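You operate a simulated robot arm through the tools that you are given. There is no shell and no other tool. Be economical: measure what you need, move in short steps, check, and stop when the job is done.

The job below is to be done with a simulated robot arm. You get a single attempt, and the scene is never put back.

## Task
Press the scan key three times. Take the white rubber block and put it on top of the white magic sign. Open the green drawer, take the purple letter tile that says "j" from the seat of the posing stool and leave it in the wide bay of the green drawer and shut the drawer again. Stack the box that says "key tags" from the packing table top on top of the box marked "clips". Put the blue letter tile marked "y" from the packing table top on the ledge before the deep crate. Take the green charger and leave it on the clear front of the round table. Switch the reel power switch on. Put the white flash battery on top of the purple battery pack. Switch the right charger switch on. Take the purple lint pad and leave it on the packing table top. Take the white sponge and leave it on the purple-topped cable cover. Press the plate tray key to switch it on. Pull the booth service drawer open. Do these in any order. Set down upright: white flash battery.

Only the result counts: the job must be done as asked and must still hold three seconds after the hand-in. Knocking over, shifting, dropping, spilling or breaking anything else fails it. A push-on lid holds only when it is set on centred and level and pressed home; a screw cap is set on level and turned clockwise until tight.

## Robot
A 6-joint arm with a two-finger parallel gripper on a trunk, on a base that drives. Base frame: it is fixed to the floor where the robot stands at the start and does not move with it; the origin is under the middle of the robot, x ahead of it, y to its left, z up; the surface under the hand at the start is at about z = 0.85. Lengths are in m, angles in rad, forces in N, time in s.
With the tool pointing down near the work surface it reaches from about 0.32 to 0.7 m from the robot's upright axis, wherever it stands. Its first joint turns from -2.897 to 2.897 rad. Places, roughly: blue letter tile [1.5, -2.75, 0.75]; booth service drawer [-1.4, 1, 0.7]; cards box, clips box, pale box [1.75, -2.75, 0.75]; clear front of the round table (32x24 cm) [-1.44, -1.56, 0.72]; green charger [-3, 2.25, 0.75]; green drawer [-2.9, 2.4, 0.7]; magic sign [0.75, -0.25, 0.75]; packing table top [1.7, -2.9, 0.8]; plate tray key [1.3, -2.9, 0.8]; purple battery pack [0.5, 0.5, 0.25]; purple letter tile [0.5, -1, 0.75]; purple lint pad (5x9x3 cm) [-0.4, -3.1, 0.9]; purple-topped cable cover [2.5, -2, 0.25]; reel power switch [-1.2, -2.9, 0.2]; right charger switch [-0.8, -2.7, 1.5]; scan key [0.5, 0, 0.9]; something (38x25 cm) [2.46, -2.76, 0.8]; white flash battery [-1.25, -2.75, 1]; white rubber block (4x4x3 cm) [0.6, -0.6, 0.9]; white sponge (5x9x4 cm) [2.3, -2.4, 0.2]; wide bay of the green drawer [-2.9, 2.4, 0.6]. Payload 4.1 kg.
Tool frame: the origin (TCP) lies between the finger pads and is the grasp point; the fingertips stand 0.023 m ahead of it; z points along the fingers, y is the line along which they close. Largest opening 0.094 m; finger width 0.038, thickness 0.01; the body of the gripper, 0.054 by 0.096 m, starts 0.039 m behind the TCP.
Orientation is that of the tool frame in the base frame, as a unit quaternion [x, y, z, w]. With the fingers straight down and closing along the base's y, the tool's x points along the base's -x, its y along +y and its z along -z.

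## Interface
- The arm moves only by the tool send_rows. Its arguments are lists of equal length, an entry for each row: "offset": the shift along the tool's x, y, z in units of 400 mm (1.0 is 400 mm), a list of three; "dr": the turn, a rotation vector about the tool's x, y, z in units of 90 degrees (1.0 is 90 degrees), a list of three; "jaw": the gripper command, from -1 (fully open) to 1 (shut), values between in proportion. In form: {"offset": [[x, y, z], ...], "dr": [[rx, ry, rz], ...], "jaw": [jaw, ...]}. A call has 1 to 20 rows; each row is the pose to reach, as a shift and turn from the pose commanded when the call began, along the tool's axes at that moment. A call with a number of a shift or a turn outside -1 to 1 is refused whole. Each row takes 0.2 s and may step no farther than 0.05 m and 0.15 rad from the row before; otherwise, or with a gripper value out of range, the whole call is refused. Where a pose cannot be reached the arm comes as near as it can. A force on the tool above 40 N (or 10 N above the force at the start of the call, whichever is more), or a blocked arm, ends the call early, and 0.2 s more pass. The fingers move at their own pace (about 0.045 m/s each) and stop on an object; they squeeze with about 22 N. The grip force told is the motor's: it shows also when the fingers shut on nothing. Time passes only in rows, and 0.2 s behind the last, so rows that repeat a pose let the fingers close. It gives the time, the measured TCP pose, the force on the tool (base axes), the opening and the grip force at its end, in the units of the frame above (readings bear some noise), with the torque about the TCP (base axes, N m) and any sound that the robot's microphone picked up.
- Cameras (640 x 400 px; columns grow to the right, rows downward): "scene" is now at [0.0162, 0.1217, 1.4795]; the picture's right is [-0.45, -0.89, 0.00], its down [-0.66, 0.34, -0.67] and it looks along [0.60, -0.30, -0.74] (base axes); focal length 232 px, centre (320, 200). "wrist" rides on the gripper at [0.086, 0.016, -0.074] in the tool frame; the picture's right is [-0.18, 0.98, 0.00], its down [-0.58, -0.11, -0.81] and it looks along [-0.79, -0.15, 0.59] (tool axes); focal length 243 px, centre (320, 200). There is no depth. A picture from a camera that has moved, and an enlarged one, comes with that camera's place and axes in the base frame and with its lens. The place of the scene camera against the robot may be out by one fixed shift of up to 0.012 m in any direction.
- snapshot(camera): a new picture of that camera. It takes no simulated time.
- move_column(by): slides the trunk up (or, below 0, down) by that many m; the arm and the scene camera ride with it, the base frame stays. It gives what a move gives, with no picture.
- steer(legs): drives the robot by 1 to 6 legs, each [ahead, turn to the left] in m and rad, along the robot's own axes; the way and the turn of a leg run together, so that a leg with both is an arc; at most 1.5 m and 3.142 rad a leg. The arm and the cameras ride along, it lands a little off, and it stops where it bumps. It gives what a move gives.
- aim_head(pan, tilt): turns the head with the scene camera to pan (to the left, within 2.705 rad either way) and tilt (down, from -0.506 to 1.204), counted from straight ahead of the robot. It gives what a move gives.
- inspect(camera, box): a new picture of the part [left, top, right, bottom] of that camera's present view, enlarged. It takes no simulated time.
- close_job(): hands the job in; it is judged then, once.

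Go step by step. Nothing tells you exact positions but the pictures and the camera data: compare them with the known pose of the tool, close in by small moves and look again before you grip or let go. The budget is 556 turns and 342 pictures, counting those below and the enlarged ones. Unless the task says otherwise, let go and move clear before handing in.

The tools are called after "Request:" as a command line: name --argument value ..., lists and objects as JSON in quotes. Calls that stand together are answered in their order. send_rows: Moves the arm, as the interface text tells. Its arguments: {"type":"object","properties":{"offset":{"type":"array","items":{"type":"array","items":{"type":"number"}}},"dr":{"type":"array","items":{"type":"array","items":{"type":"number"}}},"jaw":{"type":"array","items":{"type":"number"}}},"required":["offset","dr","jaw"]} The other tools are called the same way: move_column (by) slides the trunk up or down; steer (legs) drives the base; aim_head (pan, tilt) turns the head that bears the scene camera; snapshot (camera) takes a picture; inspect (camera, box) takes an enlarged picture of a part of a camera's view; close_job () hands the job in.

At the start:

```text
clock: 0.0
eef_pos: [0.4069, -0.14, 1.164]
tool_rot: [0.0, 1.0, 0.0, -0.001]
wrist_force: [1.0, -0.8, -0.2]
moment: [0.0, 0.01, 0.04]
width: 0.0938
grasp_force: 0.1
trunk travel left (down, up): [-0.45, 0.14]
robot x, y, heading: [-0.0003, 0.0031, 0.002]
head pan, tilt: [-0.471, 0.836]
```

scene: 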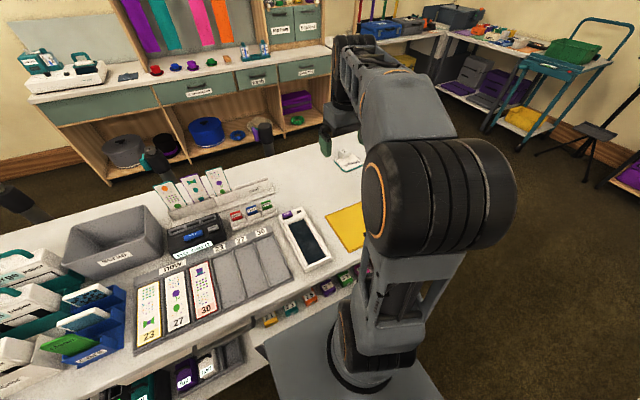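
wrist: 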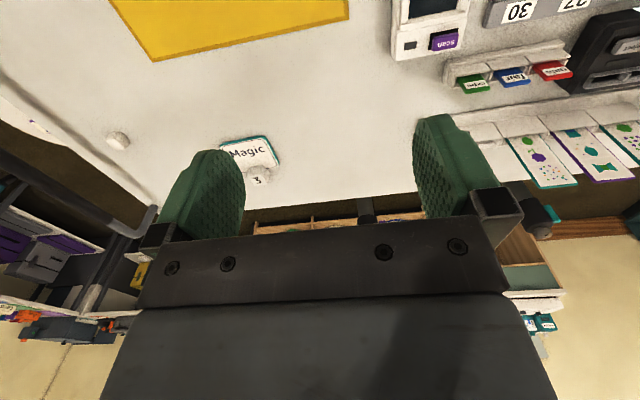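

I see the counter ahead with the scan key device near (0.49, 0.02), the Magic sign near (0.65, -0.34) and a white block near (0.56, -0.57). I'll look closer first.

Request:
inspect --camera "wrist" --box '[60, 80, 340, 255]'

Request:
inspect --camera "wrist" --box '[360, 0, 640, 175]'

Request:
aim_head --pan -0.9 --tilt 0.7

Request:
snapshot --camera "scene"

```text
2.29 times, centred on (200, 168) of wrist
camera zoom: at [0.32, -0.1234, 1.239], right [0.18, 0.98, 0.0], down [0.58, -0.11, 0.81], along [0.79, -0.15, -0.59], focal length 555 px, centre (594, 274)
```

zoom: 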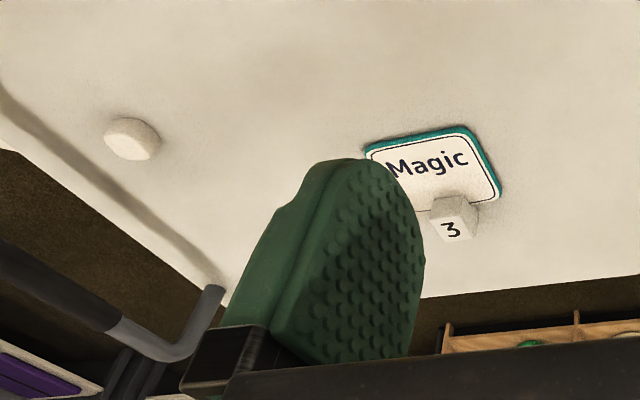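

```text
2.29 times, centred on (500, 88) of wrist
camera zoom: at [0.32, -0.1234, 1.239], right [0.18, 0.98, 0.0], down [0.58, -0.11, 0.81], along [0.79, -0.15, -0.59], focal length 555 px, centre (-91, 457)
```

zoom: 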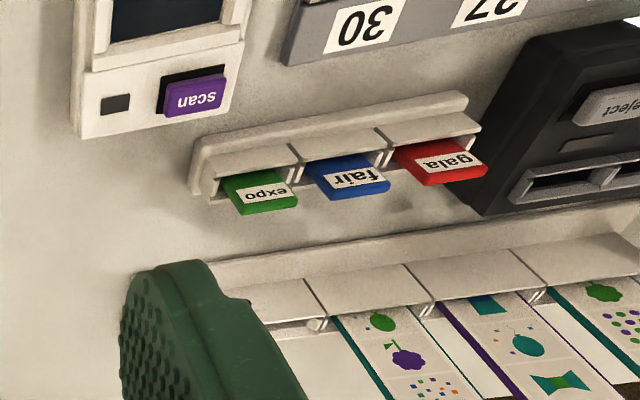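

```text
clock: 0.9
eef_pos: [0.4067, -0.1388, 1.164]
tool_rot: [0.0, 1.0, 0.001, 0.0]
wrist_force: [-0.5, 0.6, -1.3]
moment: [0.04, -0.01, 0.01]
width: 0.0941
grasp_force: 0.1
trunk travel left (down, up): [-0.45, 0.14]
robot x, y, heading: [0.0018, -0.0004, 0.001]
head pan, tilt: [-0.901, 0.7]
```

```text
337 pictures are left
camera scene: at [-0.0013, 0.091, 1.4906], right [-0.78, -0.62, 0.0], down [-0.4, 0.5, -0.76], along [0.48, -0.6, -0.64], focal length 232 px, centre (320, 200)
```

scene: 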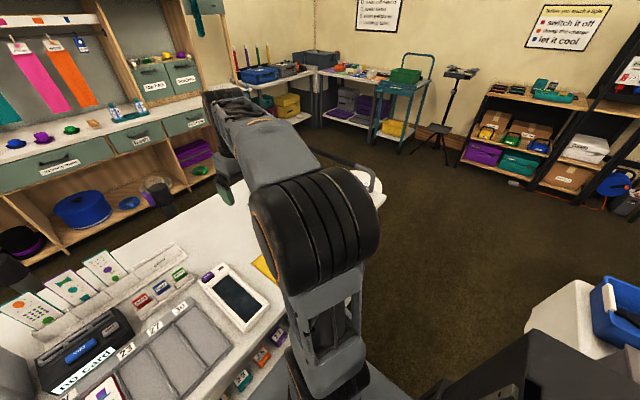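

The Magic sign lies flat with a "3" block at its far side, and the scan key is a raised purple key. I'll move the shut gripper over the scan key and look.

Request:
send_rows --offset '[[-0.033, 0.065, 0.068], [-0.066, 0.129, 0.136], [-0.099, 0.194, 0.2], [-0.132, 0.258, 0.27], [-0.165, 0.323, 0.34], [-0.198, 0.388, 0.4], [-0.198, 0.388, 0.41]]' --dr '[[0, 0, 0], [0, 0, 0], [0, 0, 0], [0, 0, 0], [0, 0, 0], [0, 0, 0], [0, 0, 0]]' --jaw '[1, 1, 1, 1, 1, 1, 1]'

Request:
snapshot --camera "wrist"

Request:
snapshot --camera "scene"

```text
clock: 2.5
eef_pos: [0.4869, 0.0151, 0.9993]
tool_rot: [0.0, 1.0, 0.0, -0.001]
wrist_force: [0.2, -0.5, 0.4]
moment: [0.01, -0.01, 0.0]
width: 0.0
grasp_force: 21.6
trunk travel left (down, up): [-0.45, 0.14]
robot x, y, heading: [0.0009, -0.0016, 0.004]
head pan, tilt: [-0.901, 0.7]
```

```text
336 pictures are left
camera wrist: at [0.3997, 0.0315, 1.0739], right [0.18, 0.98, 0.0], down [0.58, -0.11, 0.81], along [0.79, -0.15, -0.59], focal length 243 px, centre (320, 200)
```

wrist: 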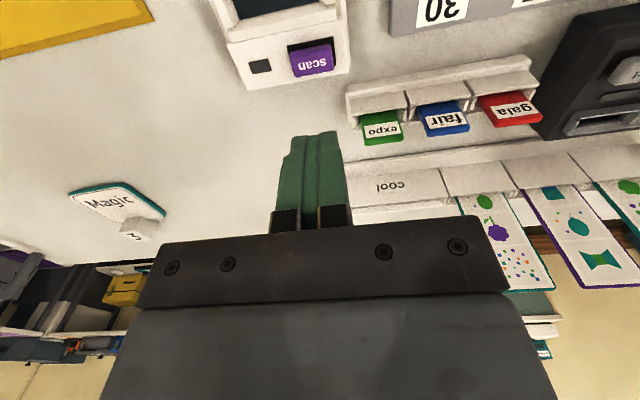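

```text
335 pictures are left
camera scene: at [-0.0011, 0.0912, 1.4906], right [-0.78, -0.62, 0.0], down [-0.4, 0.5, -0.76], along [0.47, -0.6, -0.64], focal length 232 px, centre (320, 200)
```

scene: 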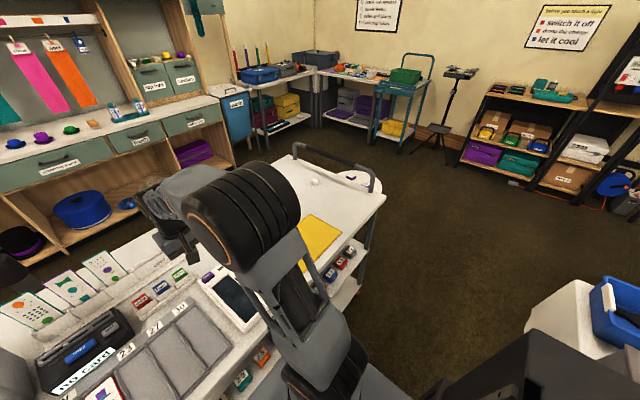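

By triangulation the scan key's top is about (0.478, 0.010, 0.889). I'll come down to just over it and look.

Request:
send_rows --offset '[[0.022, -0.0125, 0.06], [0.022, -0.0125, 0.11], [0.022, -0.0125, 0.15]]' --dr '[[0, 0, 0], [0, 0, 0], [0, 0, 0]]' --jaw '[1, 1, 1]'

Request:
snapshot --camera "wrist"

```text
clock: 3.3
eef_pos: [0.4771, 0.0117, 0.9391]
tool_rot: [0.0, 1.0, 0.0, 0.0]
wrist_force: [-0.7, 1.0, -0.6]
moment: [0.0, 0.06, 0.01]
width: 0.0002
grasp_force: 22.1
trunk travel left (down, up): [-0.45, 0.14]
robot x, y, heading: [-0.0006, 0.0014, 0.001]
head pan, tilt: [-0.901, 0.7]
```

```text
334 pictures are left
camera wrist: at [0.3908, 0.0276, 1.0143], right [0.18, 0.98, 0.0], down [0.58, -0.11, 0.81], along [0.79, -0.15, -0.59], focal length 243 px, centre (320, 200)
```

wrist: 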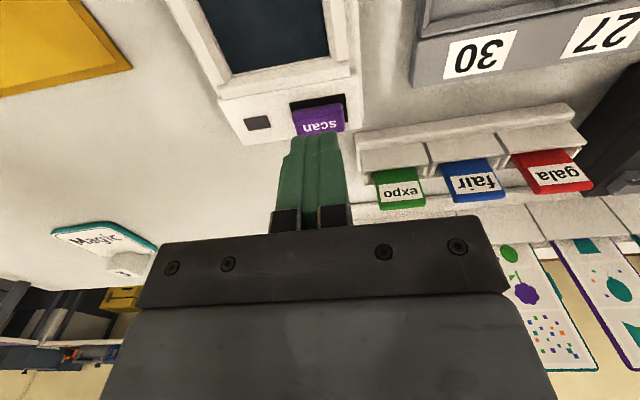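

The key lies just under the fingertip. I'll press gently in small steps and watch force and sound.

Request:
send_rows --offset '[[0, 0, 0.03], [0, 0, 0.055], [0, 0, 0.065], [0, 0, 0.07]]' --dr '[[0, 0, 0], [0, 0, 0], [0, 0, 0], [0, 0, 0]]' --jaw '[1, 1, 1, 1]'

Request:
snapshot --camera "wrist"

```text
clock: 4.3
eef_pos: [0.4768, 0.0118, 0.912]
tool_rot: [0.0, 1.0, 0.0, 0.0]
wrist_force: [2.5, -0.8, 8.5]
moment: [0.01, -0.04, -0.05]
width: 0.0001
grasp_force: 21.7
trunk travel left (down, up): [-0.45, 0.14]
robot x, y, heading: [0.0015, 0.004, -0.001]
head pan, tilt: [-0.901, 0.7]
heard: click
```

```text
333 pictures are left
camera wrist: at [0.3904, 0.0272, 0.9869], right [0.18, 0.98, 0.0], down [0.58, -0.11, 0.81], along [0.79, -0.15, -0.59], focal length 243 px, centre (320, 200)
```

wrist: 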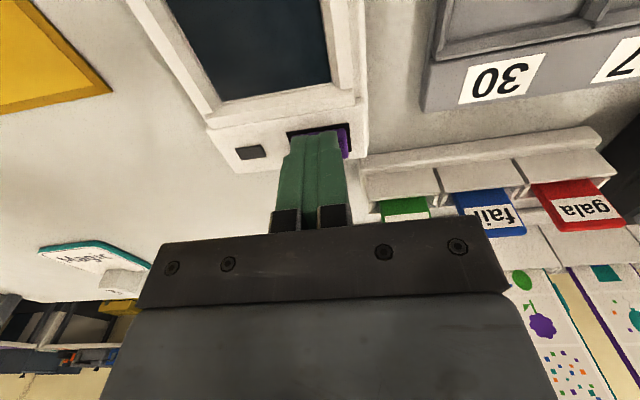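

One click heard. I'll lift and press again.

Request:
send_rows --offset '[[0, 0, -0.03], [0, 0, -0.06], [0, 0, -0.06]]' --dr '[[0, 0, 0], [0, 0, 0], [0, 0, 0]]' --jaw '[1, 1, 1]'

Request:
snapshot --camera "wrist"

Request:
send_rows --offset '[[0, 0, 0.03], [0, 0, 0.05], [0, 0, 0.06], [0, 0, 0.061]]' --dr '[[0, 0, 0], [0, 0, 0], [0, 0, 0], [0, 0, 0]]' --jaw '[1, 1, 1, 1]'

Request:
send_rows --offset '[[0, 0, -0.03], [0, 0, -0.06], [0, 0, -0.06]]' --dr '[[0, 0, 0], [0, 0, 0], [0, 0, 0]]' --jaw '[1, 1, 1]'

```text
clock: 5.1
eef_pos: [0.4767, 0.0105, 0.9354]
tool_rot: [0.001, 1.0, 0.0, 0.001]
wrist_force: [0.0, 0.5, -0.2]
moment: [0.02, 0.01, 0.0]
width: 0.0
grasp_force: 22.2
trunk travel left (down, up): [-0.45, 0.14]
robot x, y, heading: [0.0021, -0.0029, 0.003]
head pan, tilt: [-0.901, 0.7]
```

```text
332 pictures are left
camera wrist: at [0.3905, 0.0265, 1.0106], right [0.18, 0.98, 0.0], down [0.58, -0.11, 0.81], along [0.79, -0.15, -0.59], focal length 243 px, centre (320, 200)
```

wrist: 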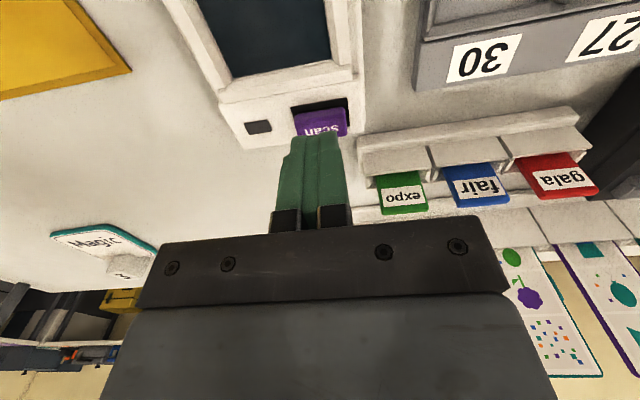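

```text
clock: 6.1
eef_pos: [0.4777, 0.0117, 0.9119]
tool_rot: [0.0, 1.0, -0.001, 0.0]
wrist_force: [1.3, 2.6, 8.3]
moment: [0.05, -0.04, -0.01]
width: 0.0001
grasp_force: 22.0
trunk travel left (down, up): [-0.45, 0.14]
robot x, y, heading: [-0.0014, 0.0013, -0.004]
head pan, tilt: [-0.901, 0.7]
heard: click
```

```text
clock: 6.9
eef_pos: [0.4758, 0.0103, 0.9338]
tool_rot: [0.0, 1.0, -0.001, 0.0]
wrist_force: [-0.3, 0.3, -0.3]
moment: [-0.01, 0.0, -0.02]
width: 0.0001
grasp_force: 21.7
trunk travel left (down, up): [-0.45, 0.14]
robot x, y, heading: [0.0026, -0.0014, 0.003]
head pan, tilt: [-0.901, 0.7]
```

Second click heard; now the third press, then lift clear.

Request:
send_rows --offset '[[0, 0, 0.03], [0, 0, 0.05], [0, 0, 0.059], [0, 0, 0.06]]' --dr '[[0, 0, 0], [0, 0, 0], [0, 0, 0], [0, 0, 0]]' --jaw '[1, 1, 1, 1]'

Request:
send_rows --offset '[[0, 0, -0.06], [0, 0, -0.16], [0, 0, -0.26], [0, 0, -0.33]]' --dr '[[0, 0, 0], [0, 0, 0], [0, 0, 0], [0, 0, 0]]' --jaw '[1, 1, 1, 1]'

Request:
snapshot --camera "wrist"

```text
clock: 7.9
eef_pos: [0.477, 0.0112, 0.9112]
tool_rot: [0.0, 1.0, 0.0, 0.001]
wrist_force: [0.5, 3.1, 10.3]
moment: [0.11, 0.02, -0.09]
width: 0.0001
grasp_force: 21.8
trunk travel left (down, up): [-0.45, 0.14]
robot x, y, heading: [-0.0042, 0.0044, -0.002]
head pan, tilt: [-0.901, 0.7]
heard: click
```

```text
clock: 8.9
eef_pos: [0.4761, 0.0123, 1.042]
tool_rot: [0.001, 1.0, 0.0, 0.0]
wrist_force: [0.1, 0.1, 0.5]
moment: [0.02, 0.04, 0.02]
width: 0.0001
grasp_force: 22.1
trunk travel left (down, up): [-0.45, 0.14]
robot x, y, heading: [0.0024, 0.0007, -0.0]
head pan, tilt: [-0.901, 0.7]
```

```text
331 pictures are left
camera wrist: at [0.3896, 0.0279, 1.1174], right [0.18, 0.98, 0.0], down [0.58, -0.11, 0.81], along [0.79, -0.15, -0.59], focal length 243 px, centre (320, 200)
```

wrist: 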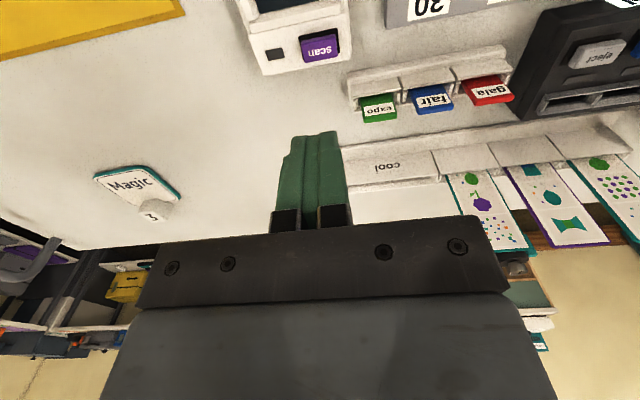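

Scan key is done (three clicks). The block is out of reach from here, so I'll look at the floor area and table edge before driving.

Request:
aim_head --pan -1.3 --tilt 0.95

Request:
snapshot --camera "scene"

Request:
aim_head --pan -2.3 --tilt 0.7

Request:
snapshot --camera "scene"

Request:
aim_head --pan 2.3 --tilt 0.7

Request:
snapshot --camera "scene"

Request:
aim_head --pan 1.2 --tilt 0.7

Request:
snapshot --camera "scene"

```text
clock: 9.8
eef_pos: [0.4757, 0.0117, 1.0414]
tool_rot: [-0.001, 1.0, 0.0, 0.001]
wrist_force: [-1.0, -0.3, 1.1]
moment: [0.0, 0.0, -0.02]
width: 0.0
grasp_force: 21.9
trunk travel left (down, up): [-0.45, 0.14]
robot x, y, heading: [-0.0021, 0.0002, 0.001]
head pan, tilt: [-1.3, 0.949]
```

```text
330 pictures are left
camera scene: at [-0.0346, 0.0875, 1.4709], right [-0.96, -0.27, 0.0], down [-0.22, 0.78, -0.58], along [0.16, -0.56, -0.81], focal length 232 px, centre (320, 200)
```

scene: 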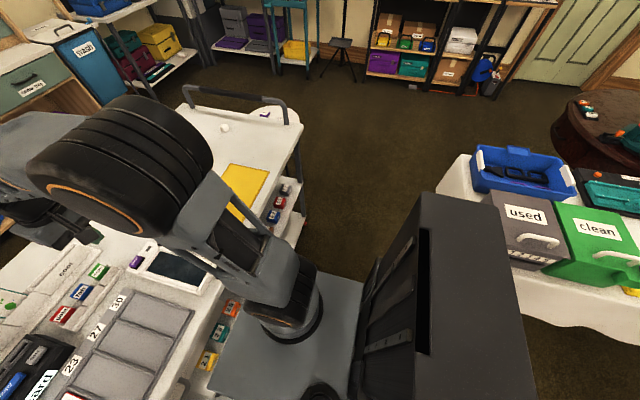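

```text
clock: 11.0
eef_pos: [0.4762, 0.0115, 1.0422]
tool_rot: [0.001, 1.0, 0.0, 0.0]
wrist_force: [-0.8, 0.1, -0.2]
moment: [-0.03, 0.02, 0.03]
width: 0.0
grasp_force: 22.5
trunk travel left (down, up): [-0.45, 0.14]
robot x, y, heading: [-0.0034, 0.0006, 0.001]
head pan, tilt: [-2.3, 0.7]
```

```text
329 pictures are left
camera scene: at [-0.1107, 0.0942, 1.4906], right [-0.75, 0.67, 0.0], down [0.43, 0.48, -0.76], along [-0.51, -0.57, -0.64], focal length 232 px, centre (320, 200)
```

scene: 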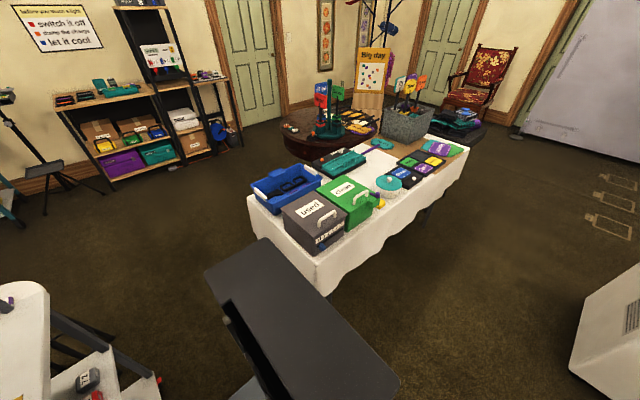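

```text
clock: 14.7
eef_pos: [0.4762, 0.0124, 1.0418]
tool_rot: [0.0, 1.0, 0.0, 0.001]
wrist_force: [0.2, 0.1, 0.4]
moment: [0.01, -0.01, 0.02]
width: 0.0
grasp_force: 22.0
trunk travel left (down, up): [-0.45, 0.14]
robot x, y, heading: [0.0016, 0.0017, 0.002]
head pan, tilt: [2.3, 0.7]
```

```text
328 pictures are left
camera scene: at [-0.1107, 0.2209, 1.4906], right [0.75, 0.67, 0.0], down [0.43, -0.48, -0.76], along [-0.51, 0.57, -0.64], focal length 232 px, centre (320, 200)
```

scene: 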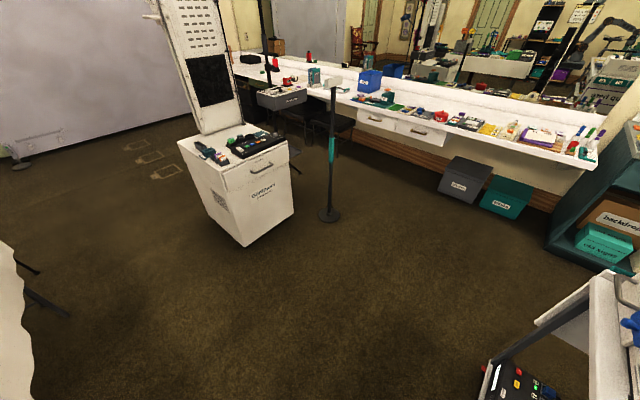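

```text
clock: 16.0
eef_pos: [0.4761, 0.0115, 1.0428]
tool_rot: [0.0, 1.0, 0.0, 0.0]
wrist_force: [0.4, -0.6, -0.1]
moment: [0.01, 0.01, 0.0]
width: 0.0002
grasp_force: 21.7
trunk travel left (down, up): [-0.45, 0.14]
robot x, y, heading: [-0.0008, -0.0006, 0.001]
head pan, tilt: [1.201, 0.7]
```

```text
327 pictures are left
camera scene: at [-0.0234, 0.2368, 1.4906], right [0.93, -0.36, 0.0], down [-0.23, -0.6, -0.76], along [0.28, 0.71, -0.64], focal length 232 px, centre (320, 200)
```

scene: 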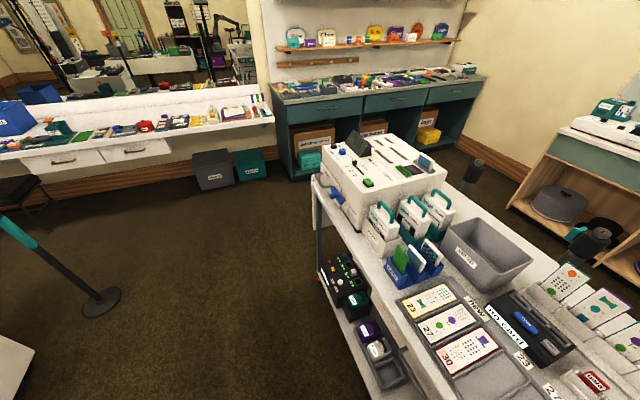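

The scene layout is clear: stool behind the cart's right end, cloth table behind-right. I'll measure the base clearance before turning.

Request:
aim_head --pan -1.7 --tilt 1.2

Request:
snapshot --camera "scene"

Request:
aim_head --pan 0.3 --tilt 1.2

Request:
snapshot --camera "scene"

Request:
aim_head --pan 2.6 --tilt 1.2

Request:
snapshot --camera "scene"

```text
clock: 18.6
eef_pos: [0.4759, 0.012, 1.0414]
tool_rot: [0.0, 1.0, -0.001, 0.0]
wrist_force: [0.4, -0.6, -0.5]
moment: [-0.02, -0.02, -0.01]
width: 0.0
grasp_force: 21.9
trunk travel left (down, up): [-0.45, 0.14]
robot x, y, heading: [0.0015, 0.0026, 0.001]
head pan, tilt: [-1.7, 1.201]
```

```text
326 pictures are left
camera scene: at [-0.0613, 0.1021, 1.4546], right [-0.99, 0.13, 0.0], down [0.12, 0.92, -0.36], along [-0.05, -0.36, -0.93], focal length 232 px, centre (320, 200)
```

scene: 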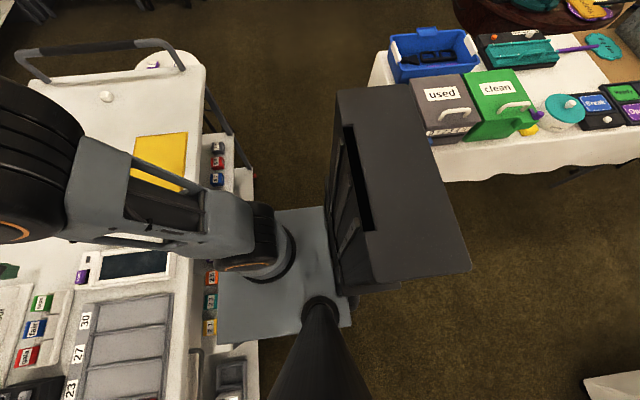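

```text
clock: 20.5
eef_pos: [0.4761, 0.0123, 1.0419]
tool_rot: [-0.001, 1.0, 0.0, 0.0]
wrist_force: [0.5, 0.1, -0.9]
moment: [-0.02, 0.04, 0.03]
width: 0.0
grasp_force: 21.9
trunk travel left (down, up): [-0.45, 0.14]
robot x, y, heading: [-0.0, 0.0001, 0.004]
head pan, tilt: [0.3, 1.201]
```

```text
325 pictures are left
camera scene: at [-0.0007, 0.1741, 1.4546], right [0.3, -0.96, 0.0], down [-0.89, -0.28, -0.36], along [0.35, 0.11, -0.93], focal length 232 px, centre (320, 200)
```

scene: 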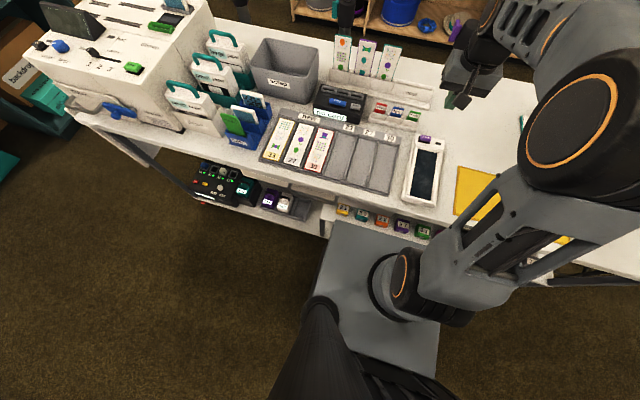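

```text
clock: 22.6
eef_pos: [0.4765, 0.0127, 1.0413]
tool_rot: [-0.001, 1.0, 0.0, 0.0]
wrist_force: [-0.1, -0.7, 0.5]
moment: [-0.01, -0.01, -0.02]
width: 0.0
grasp_force: 22.3
trunk travel left (down, up): [-0.45, 0.14]
robot x, y, heading: [-0.001, 0.0016, -0.001]
head pan, tilt: [2.601, 1.201]
```

```text
324 pictures are left
camera scene: at [-0.102, 0.1864, 1.4546], right [0.52, 0.86, 0.0], down [0.8, -0.48, -0.36], along [-0.31, 0.19, -0.93], focal length 232 px, centre (320, 200)
```

scene: 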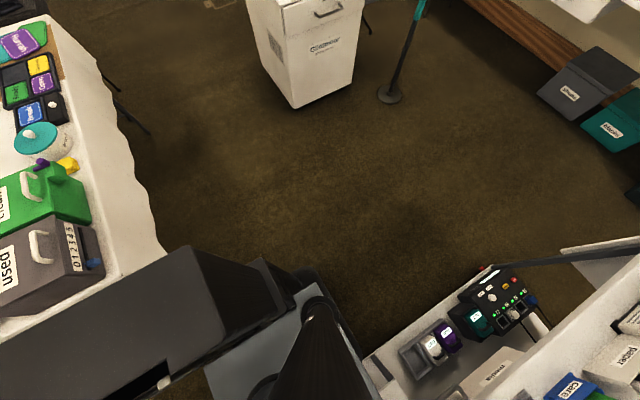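

The robot's footprint is small (about ±0.17 m), so there is room. I'll raise the hand, back off, and shift right to reach the block and the sign.

Request:
send_rows --offset '[[0.05, 0, -0.1], [0.1, 0, -0.2], [0.15, 0, -0.3], [0.2, 0, -0.4]]' --dr '[[0, 0, 0], [0, 0, 0], [0, 0, 0], [0, 0, 0]]' --jaw '[1, 1, 1, 1]'

Request:
steer --legs '[[-0.12, 0], [0, -1.571], [0.38, 0]]'

Request:
aim_head --pan 0 --tilt 0.8

Request:
snapshot --camera "scene"

```text
clock: 23.6
eef_pos: [0.3967, 0.0114, 1.204]
tool_rot: [0.001, 1.0, 0.0, 0.0]
wrist_force: [0.1, 0.7, -0.6]
moment: [-0.02, -0.01, 0.0]
width: 0.0002
grasp_force: 22.0
trunk travel left (down, up): [-0.45, 0.14]
robot x, y, heading: [0.0021, 0.004, -0.003]
head pan, tilt: [2.601, 1.201]
```

```text
clock: 30.7
eef_pos: [-0.0933, -0.7782, 1.2026]
tool_rot: [0.698, 0.716, 0.0, 0.0]
wrist_force: [0.6, 0.4, 0.3]
moment: [0.01, 0.01, -0.03]
width: 0.0002
grasp_force: 22.8
trunk travel left (down, up): [-0.45, 0.14]
robot x, y, heading: [-0.1138, -0.3843, -1.546]
head pan, tilt: [2.601, 1.201]
```

```text
clock: 33.0
eef_pos: [-0.0931, -0.777, 1.2031]
tool_rot: [0.698, 0.716, -0.001, 0.0]
wrist_force: [-0.7, -0.2, -1.2]
moment: [-0.01, 0.0, -0.03]
width: 0.0
grasp_force: 21.5
trunk travel left (down, up): [-0.45, 0.14]
robot x, y, heading: [-0.1135, -0.3814, -1.541]
head pan, tilt: [0.0, 0.799]
```

```text
323 pictures are left
camera scene: at [0.059, -0.4061, 1.4823], right [-1.0, -0.03, 0.0], down [-0.02, 0.72, -0.7], along [0.02, -0.7, -0.72], focal length 232 px, centre (320, 200)
```

scene: 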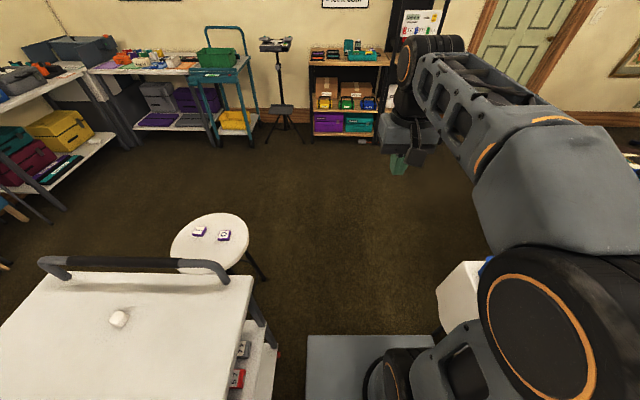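

I see the block at about (0.563, -0.583) and the stool with two purple tiles behind the cart rail. I turn back toward the cart now.

Request:
steer --legs '[[0, 1.24], [0.1, 0]]'

Request:
snapshot --camera "wrist"

```text
clock: 37.2
eef_pos: [0.3394, -0.5256, 1.2019]
tool_rot: [0.162, 0.987, 0.0, -0.001]
wrist_force: [0.7, -0.2, -0.1]
moment: [0.01, -0.02, -0.01]
width: 0.0002
grasp_force: 21.5
trunk travel left (down, up): [-0.45, 0.14]
robot x, y, heading: [-0.0417, -0.4121, -0.326]
head pan, tilt: [0.0, 0.799]
stopped in leg 2: the robot was blocked; the commanded pose is now the measured one
```

```text
322 pictures are left
camera wrist: at [0.2627, -0.4834, 1.2774], right [0.49, 0.87, 0.0], down [0.52, -0.29, 0.81], along [0.7, -0.39, -0.59], focal length 243 px, centre (320, 200)
```

wrist: 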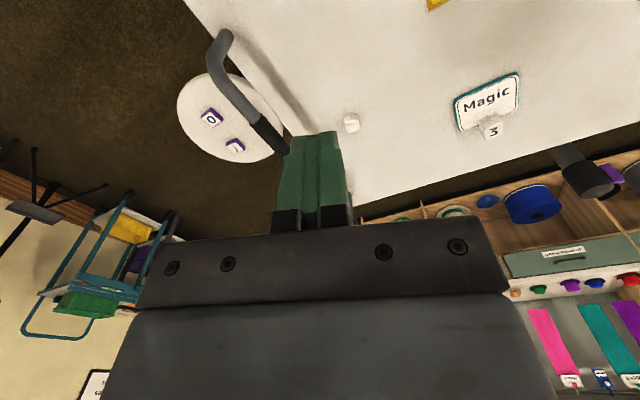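

The base stopped a little early but the cart hasn't moved. The block is at (0.553, -0.575), so I'll move the open gripper over it.

Request:
send_rows --offset '[[-0.078, 0.008, 0.072], [-0.156, 0.016, 0.144], [-0.234, 0.024, 0.216], [-0.312, 0.031, 0.29], [-0.39, 0.04, 0.36], [-0.47, 0.047, 0.43], [-0.546, 0.055, 0.505]]' --dr '[[0, 0, 0], [0, 0, 0], [0, 0, 0], [0, 0, 0], [0, 0, 0], [0, 0, 0], [0, 0, 0]]' --jaw '[-1, -1, -1, -1, -1, -1, -1]'

Request:
snapshot --camera "wrist"

```text
clock: 38.8
eef_pos: [0.5538, -0.576, 0.9994]
tool_rot: [0.161, 0.987, 0.001, -0.001]
wrist_force: [0.8, 0.1, 0.2]
moment: [0.0, 0.01, 0.04]
width: 0.094
grasp_force: 0.0
trunk travel left (down, up): [-0.45, 0.14]
robot x, y, heading: [-0.0367, -0.4126, -0.329]
head pan, tilt: [0.0, 0.799]
```

```text
321 pictures are left
camera wrist: at [0.4764, -0.534, 1.0744], right [0.49, 0.87, 0.0], down [0.52, -0.29, 0.81], along [0.7, -0.39, -0.59], focal length 243 px, centre (320, 200)
```

wrist: 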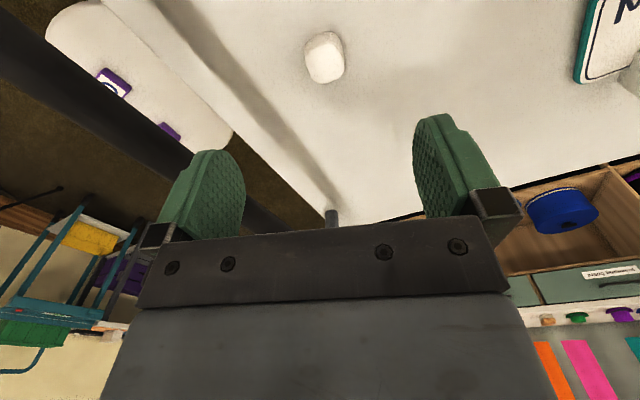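

Request:
inspect --camera "wrist" --box '[240, 0, 400, 100]'

```text
4.00 times, centred on (320, 50) of wrist
camera zoom: at [0.4764, -0.534, 1.0744], right [0.49, 0.87, 0.0], down [0.52, -0.29, 0.81], along [0.7, -0.39, -0.59], focal length 970 px, centre (320, 800)
```

zoom: 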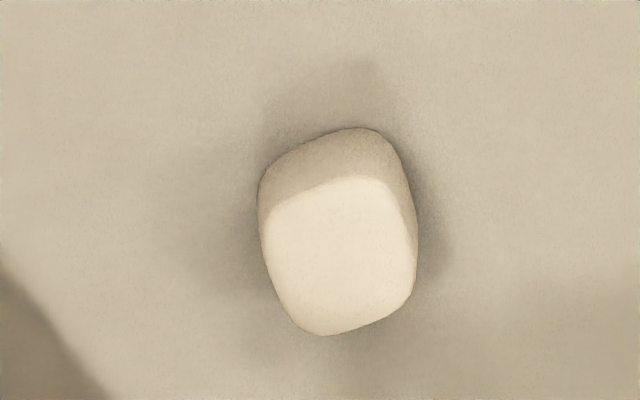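

Block top is at (0.554, -0.573), turned about -0.17 rad. I descend with a slight turn and grip.

Request:
send_rows --offset '[[0.002, 0.007, 0.1], [0.002, 0.007, 0.2], [0.002, 0.007, 0.28], [0.002, 0.007, 0.298]]' --dr '[[0, 0, -0.09], [0, 0, -0.1], [0, 0, -0.1], [0, 0, -0.1]]' --jaw '[-1, -1, -1, -1]'

Request:
snapshot --camera "wrist"

```text
clock: 39.8
eef_pos: [0.5547, -0.5735, 0.8799]
tool_rot: [0.084, 0.996, 0.0, -0.001]
wrist_force: [-0.6, -0.6, 0.1]
moment: [0.01, -0.01, -0.02]
width: 0.0941
grasp_force: 0.1
trunk travel left (down, up): [-0.45, 0.14]
robot x, y, heading: [-0.0397, -0.4103, -0.323]
head pan, tilt: [0.0, 0.799]
```

```text
319 pictures are left
camera wrist: at [0.4721, -0.5433, 0.9551], right [0.34, 0.94, 0.0], down [0.56, -0.2, 0.81], along [0.76, -0.28, -0.59], focal length 243 px, centre (320, 200)
```

wrist: 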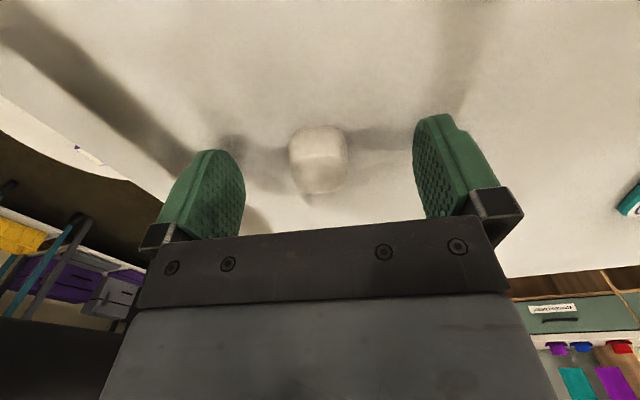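

Block sits between the fingers; I close and lift.

Request:
send_rows --offset '[[0, 0, 0], [0, 0, 0], [0, 0, 0], [0, 0, 0], [0, 0, 0]]' --dr '[[0, 0, 0], [0, 0, 0], [0, 0, 0], [0, 0, 0], [0, 0, 0]]' --jaw '[1, 1, 1, 1, 1]'

Request:
send_rows --offset '[[0, 0, -0.1], [0, 0, -0.2], [0, 0, -0.25]]' --dr '[[0, 0, 0], [0, 0, 0], [0, 0, 0]]' --jaw '[1, 1, 1]'

Request:
snapshot --camera "wrist"

```text
clock: 41.0
eef_pos: [0.5546, -0.5739, 0.8797]
tool_rot: [0.083, 0.997, 0.0, -0.001]
wrist_force: [-0.3, -0.3, -0.2]
moment: [0.01, -0.05, -0.02]
width: 0.0287
grasp_force: 21.9
trunk travel left (down, up): [-0.45, 0.14]
robot x, y, heading: [-0.0397, -0.4148, -0.327]
head pan, tilt: [0.0, 0.799]
```

```text
clock: 41.8
eef_pos: [0.552, -0.5717, 0.9802]
tool_rot: [0.083, 0.997, 0.0, 0.0]
wrist_force: [0.1, -0.2, -0.9]
moment: [-0.04, 0.0, 0.02]
width: 0.0285
grasp_force: 22.2
trunk travel left (down, up): [-0.45, 0.14]
robot x, y, heading: [-0.0376, -0.4086, -0.327]
head pan, tilt: [0.0, 0.799]
```

```text
318 pictures are left
camera wrist: at [0.4702, -0.5419, 1.0549], right [0.35, 0.94, 0.0], down [0.56, -0.2, 0.81], along [0.76, -0.28, -0.59], focal length 243 px, centre (320, 200)
```

wrist: 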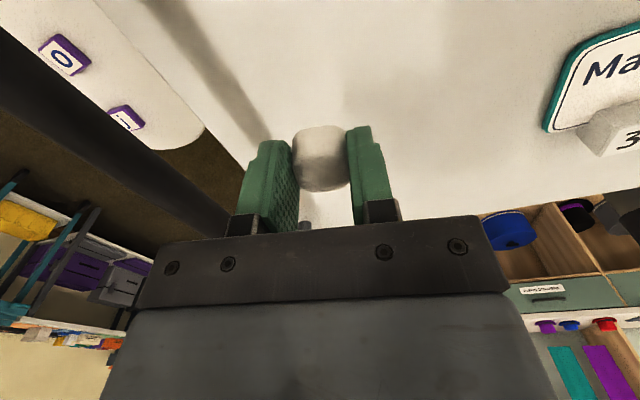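

Block held. I swing over toward the Magic sign, staying short of it to look.

Request:
send_rows --offset '[[0.008, 0.1, -0.05], [0.016, 0.21, -0.075], [0.024, 0.32, -0.075], [0.03, 0.43, -0.075], [0.038, 0.531, -0.075]]' --dr '[[0, 0, 0], [0, 0, 0], [0, 0, 0], [0, 0, 0], [0, 0, 0]]' --jaw '[1, 1, 1, 1, 1]'

Request:
snapshot --camera "wrist"

```text
clock: 43.0
eef_pos: [0.5749, -0.3586, 1.0106]
tool_rot: [0.084, 0.996, 0.0, -0.001]
wrist_force: [0.6, 0.3, -0.1]
moment: [0.02, 0.04, -0.02]
width: 0.0286
grasp_force: 22.1
trunk travel left (down, up): [-0.45, 0.14]
robot x, y, heading: [-0.0395, -0.4093, -0.322]
head pan, tilt: [0.0, 0.799]
```

```text
317 pictures are left
camera wrist: at [0.4919, -0.3287, 1.0851], right [0.35, 0.94, 0.0], down [0.56, -0.2, 0.81], along [0.76, -0.28, -0.59], focal length 243 px, centre (320, 200)
```

wrist: 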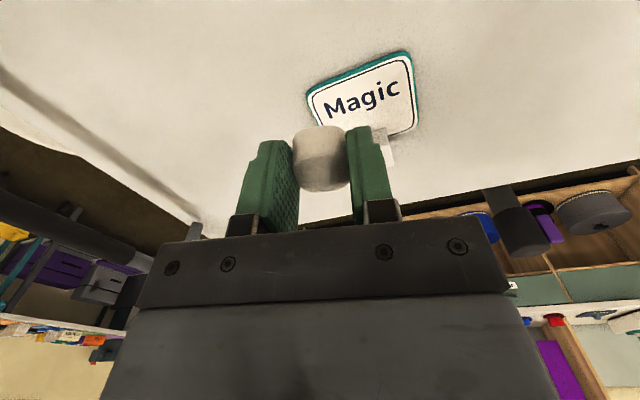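

Sign center is about (0.655, -0.337), with the "3" cube at its far edge. I'll set the block at about (0.645, -0.340), lowering first to 0.93 to check.

Request:
send_rows --offset '[[-0.083, 0.038, 0.05], [-0.165, 0.075, 0.12], [-0.165, 0.075, 0.2]]' --dr '[[0, 0, 0], [0, 0, 0], [0, 0, 0]]' --jaw '[1, 1, 1]'

Request:
snapshot --camera "wrist"

Request:
aim_head --pan 0.3 --tilt 0.8

Request:
snapshot --camera "scene"

```text
clock: 43.8
eef_pos: [0.6451, -0.3412, 0.931]
tool_rot: [0.083, 0.997, 0.0, -0.002]
wrist_force: [0.2, 0.2, -0.1]
moment: [0.03, -0.03, 0.01]
width: 0.0286
grasp_force: 21.7
trunk travel left (down, up): [-0.45, 0.14]
robot x, y, heading: [-0.0426, -0.4099, -0.333]
head pan, tilt: [0.0, 0.799]
```

```text
316 pictures are left
camera wrist: at [0.5627, -0.3121, 1.0055], right [0.35, 0.94, 0.0], down [0.56, -0.2, 0.8], along [0.75, -0.28, -0.59], focal length 243 px, centre (320, 200)
```

wrist: 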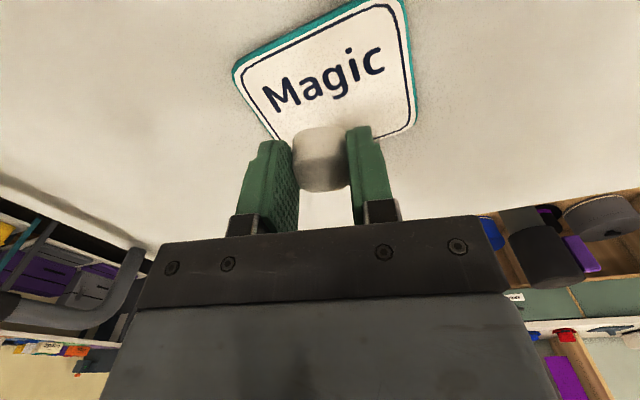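

```text
clock: 44.6
eef_pos: [0.6457, -0.343, 0.9314]
tool_rot: [0.083, 0.997, -0.001, -0.001]
wrist_force: [-0.7, 0.0, -0.7]
moment: [0.02, 0.0, 0.01]
width: 0.0283
grasp_force: 22.2
trunk travel left (down, up): [-0.45, 0.14]
robot x, y, heading: [-0.0428, -0.4091, -0.323]
head pan, tilt: [0.3, 0.799]
```

```text
315 pictures are left
camera scene: at [0.0426, -0.2438, 1.4823], right [-0.02, -1.0, 0.0], down [-0.72, 0.02, -0.7], along [0.7, -0.02, -0.72], focal length 232 px, centre (320, 200)
```

scene: 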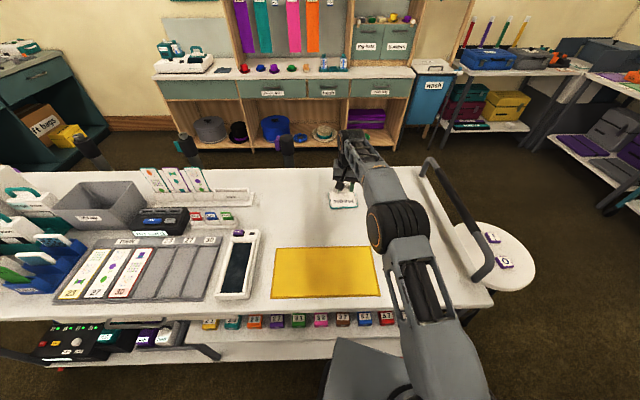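

The block hangs above the sign's middle. I lower in fine steps.

Request:
send_rows --offset '[[0, 0.003, 0.05], [0, 0.005, 0.075], [0, 0.005, 0.085], [0, 0.005, 0.093], [0, 0.005, 0.093]]' --dr '[[0, 0, 0], [0, 0, 0], [0, 0, 0], [0, 0, 0], [0, 0, 0]]' --jaw '[1, 1, 1, 1, 1]'

Request:
snapshot --camera "wrist"

```text
clock: 45.8
eef_pos: [0.6442, -0.34, 0.8922]
tool_rot: [0.084, 0.997, 0.0, -0.001]
wrist_force: [0.1, -0.2, -0.4]
moment: [0.0, 0.0, -0.03]
width: 0.0286
grasp_force: 21.8
trunk travel left (down, up): [-0.45, 0.14]
robot x, y, heading: [-0.0377, -0.4095, -0.324]
head pan, tilt: [0.3, 0.799]
```

```text
314 pictures are left
camera wrist: at [0.5621, -0.3093, 0.9685], right [0.35, 0.94, 0.0], down [0.56, -0.2, 0.81], along [0.76, -0.28, -0.59], focal length 243 px, centre (320, 200)
```

wrist: 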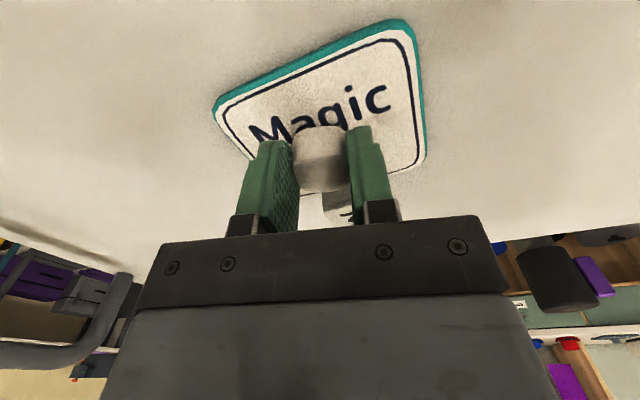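

Request:
send_rows --offset '[[0, 0, 0.005], [0, 0, 0.01], [0, 0, 0.013]]' --dr '[[0, 0, 0], [0, 0, 0], [0, 0, 0]]' --jaw '[1, 1, 1]'

```text
clock: 46.6
eef_pos: [0.6447, -0.3384, 0.8891]
tool_rot: [0.084, 0.996, 0.001, -0.002]
wrist_force: [-0.9, -0.3, 1.0]
moment: [0.0, -0.03, 0.0]
width: 0.0287
grasp_force: 21.9
trunk travel left (down, up): [-0.45, 0.14]
robot x, y, heading: [-0.0426, -0.4099, -0.326]
head pan, tilt: [0.3, 0.799]
```

Request:
send_rows --offset '[[0, 0, 0.004], [0, 0, 0.007]]' --dr '[[0, 0, 0], [0, 0, 0]]' --jaw '[1, 1]'

```text
clock: 47.2
eef_pos: [0.6458, -0.3396, 0.8884]
tool_rot: [0.083, 0.997, 0.0, 0.001]
wrist_force: [0.8, 0.0, 14.4]
moment: [0.05, -0.13, -0.02]
width: 0.0281
grasp_force: 22.0
trunk travel left (down, up): [-0.45, 0.14]
robot x, y, heading: [-0.0427, -0.4143, -0.322]
head pan, tilt: [0.3, 0.799]
```

Contact felt on the sign. I ease off a hair, open, and lift away.

Request:
send_rows --offset '[[0, 0, -0.004], [0, 0, -0.004], [0, 0, -0.004], [0, 0, -0.004]]' --dr '[[0, 0, 0], [0, 0, 0], [0, 0, 0], [0, 0, 0]]' --jaw '[0.2, 0.0, -0.3, -0.3]'

Request:
send_rows --offset '[[0, 0, -0.05], [0, 0, -0.15], [0.1, 0, -0.25], [0.2, 0, -0.35]]' --dr '[[0, 0, 0], [0, 0, 0], [0, 0, 0], [0, 0, 0]]' --jaw '[-0.3, -0.3, -0.3, -0.3]'

Request:
snapshot --camera "wrist"

```text
clock: 48.2
eef_pos: [0.6445, -0.3395, 0.8861]
tool_rot: [0.084, 0.996, 0.0, -0.001]
wrist_force: [0.4, 0.1, 0.2]
moment: [-0.01, 0.0, 0.0]
width: 0.061
grasp_force: 0.0
trunk travel left (down, up): [-0.45, 0.14]
robot x, y, heading: [-0.0406, -0.4095, -0.325]
head pan, tilt: [0.3, 0.799]
```

```text
refused: row 3 steps farther than a row can; nothing moved
```

```text
313 pictures are left
camera wrist: at [0.5622, -0.3092, 0.9624], right [0.35, 0.94, 0.0], down [0.56, -0.2, 0.81], along [0.76, -0.28, -0.59], focal length 243 px, centre (320, 200)
```

wrist: 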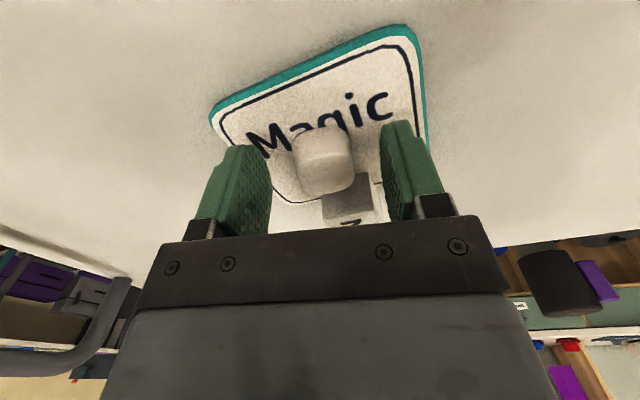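

The block rests flat on the sign. I lift away in legal steps and check.

Request:
send_rows --offset '[[0, 0, -0.05], [0, 0, -0.15], [0.05, 0, -0.25], [0.12, 0, -0.35], [0.2, 0, -0.43], [0.3, 0, -0.5], [0.4, 0, -0.57], [0.5, 0, -0.64]]' --dr '[[0, 0, 0], [0, 0, 0], [0, 0, 0], [0, 0, 0], [0, 0, 0], [0, 0, 0], [0, 0, 0], [0, 0, 0]]' --jaw '[-0.3, -0.3, -0.3, -0.3, -0.3, 0, 0.5, 1]'

Request:
snapshot --camera "wrist"

Request:
aim_head --pan -0.9 --tilt 0.6

Request:
snapshot --camera "scene"

```text
clock: 50.0
eef_pos: [0.4482, -0.3047, 1.1457]
tool_rot: [0.083, 0.997, 0.001, -0.001]
wrist_force: [-0.9, 0.0, 0.3]
moment: [0.02, 0.0, -0.03]
width: 0.0
grasp_force: 4.3
trunk travel left (down, up): [-0.45, 0.14]
robot x, y, heading: [-0.0408, -0.411, -0.326]
head pan, tilt: [0.3, 0.799]
```

```text
312 pictures are left
camera wrist: at [0.3646, -0.275, 1.2201], right [0.35, 0.94, 0.0], down [0.56, -0.2, 0.81], along [0.76, -0.28, -0.59], focal length 243 px, centre (320, 200)
```

wrist: 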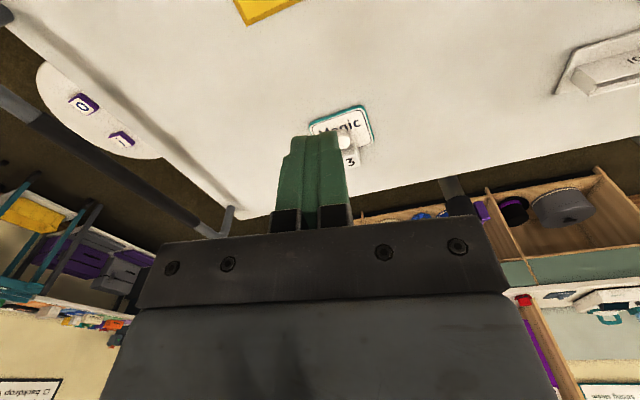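

```text
clock: 51.4
eef_pos: [0.4479, -0.3051, 1.1443]
tool_rot: [0.084, 0.996, 0.0, -0.001]
wrist_force: [-0.5, 0.6, -0.8]
moment: [-0.03, 0.0, 0.01]
width: 0.0001
grasp_force: 21.8
trunk travel left (down, up): [-0.45, 0.14]
robot x, y, heading: [-0.0395, -0.4101, -0.325]
head pan, tilt: [-0.901, 0.6]
```

```text
311 pictures are left
camera scene: at [-0.008, -0.3249, 1.4992], right [-0.94, -0.34, 0.0], down [-0.19, 0.53, -0.83], along [0.28, -0.78, -0.56], focal length 232 px, centre (320, 200)
```

scene: 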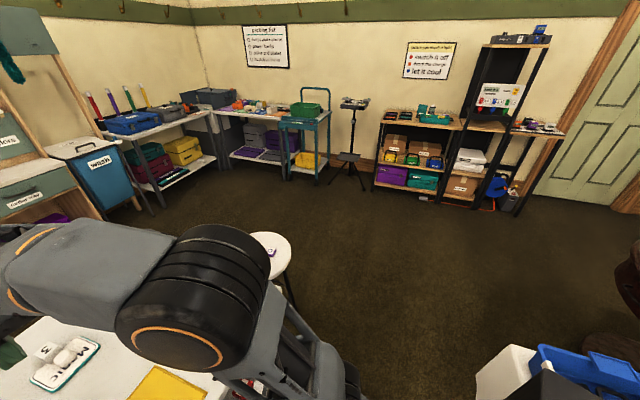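

The block is on the sign. Next area is the packing table; I read the wall signs for hints and retract the arm.

Request:
inspect --camera "scene" --box '[220, 20, 460, 170]'

Request:
inspect --camera "scene" --box '[360, 20, 580, 215]'

Request:
send_rows --offset '[[0.1, -0.05, -0.05], [0.2, -0.1, -0.1], [0.28, -0.15, -0.15]]' --dr '[[0, 0, 0], [0, 0, 0], [0, 0, 0]]' --jaw '[1, 1, 1]'

Request:
steer --legs '[[-0.06, 0], [0, -1.245], [1.0, 0], [0, 1.1]]'

Request:
aim_head --pan 0 --tilt 0.5

Request:
snapshot --camera "scene"

```text
2.67 times, centred on (340, 95) of scene
camera zoom: at [-0.008, -0.3249, 1.4992], right [-0.94, -0.34, 0.0], down [-0.19, 0.53, -0.83], along [0.28, -0.78, -0.56], focal length 620 px, centre (267, 480)
```

zoom: 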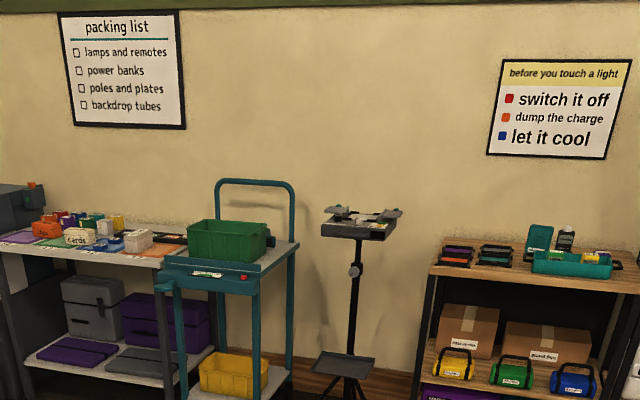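

```text
2.05 times, centred on (470, 118) of scene
camera zoom: at [-0.008, -0.3249, 1.4992], right [-0.94, -0.34, 0.0], down [-0.19, 0.53, -0.83], along [0.28, -0.78, -0.56], focal length 477 px, centre (12, 369)
```

zoom: 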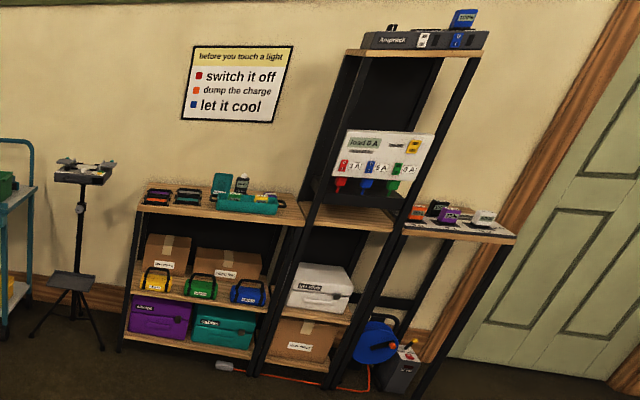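

```text
clock: 52.2
eef_pos: [0.3246, -0.3451, 1.2045]
tool_rot: [0.084, 0.996, 0.0, 0.0]
wrist_force: [0.8, -0.1, 0.5]
moment: [-0.01, 0.01, -0.01]
width: 0.0002
grasp_force: 21.7
trunk travel left (down, up): [-0.45, 0.14]
robot x, y, heading: [-0.0359, -0.4121, -0.325]
head pan, tilt: [-0.901, 0.6]
```

```text
clock: 63.8
eef_pos: [0.2666, -1.3898, 1.204]
tool_rot: [0.168, 0.986, 0.0, -0.001]
wrist_force: [-0.3, 1.2, -0.4]
moment: [0.02, 0.0, 0.02]
width: 0.0
grasp_force: 22.2
trunk travel left (down, up): [-0.45, 0.14]
robot x, y, heading: [-0.1026, -1.3921, -0.496]
head pan, tilt: [-0.901, 0.6]
```

```text
clock: 65.0
eef_pos: [0.2658, -1.3891, 1.2043]
tool_rot: [0.168, 0.986, 0.0, -0.001]
wrist_force: [-0.5, -0.2, 0.4]
moment: [0.01, -0.01, -0.03]
width: 0.0
grasp_force: 22.2
trunk travel left (down, up): [-0.45, 0.14]
robot x, y, heading: [-0.1033, -1.3892, -0.497]
head pan, tilt: [0.0, 0.499]
```

```text
308 pictures are left
camera scene: at [0.0071, -1.2686, 1.5083], right [-0.48, -0.88, 0.0], down [-0.42, 0.23, -0.88], along [0.77, -0.42, -0.48], focal length 232 px, centre (320, 200)
```

scene: 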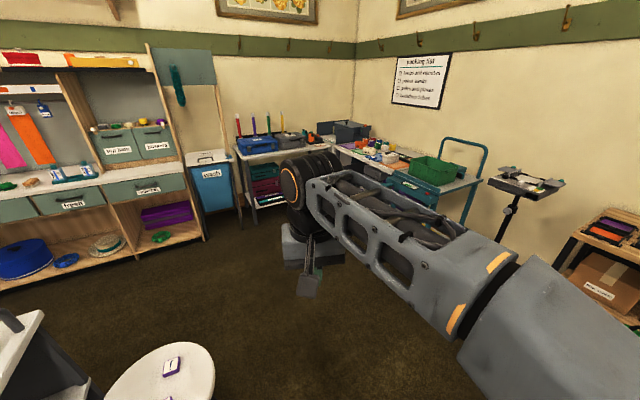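

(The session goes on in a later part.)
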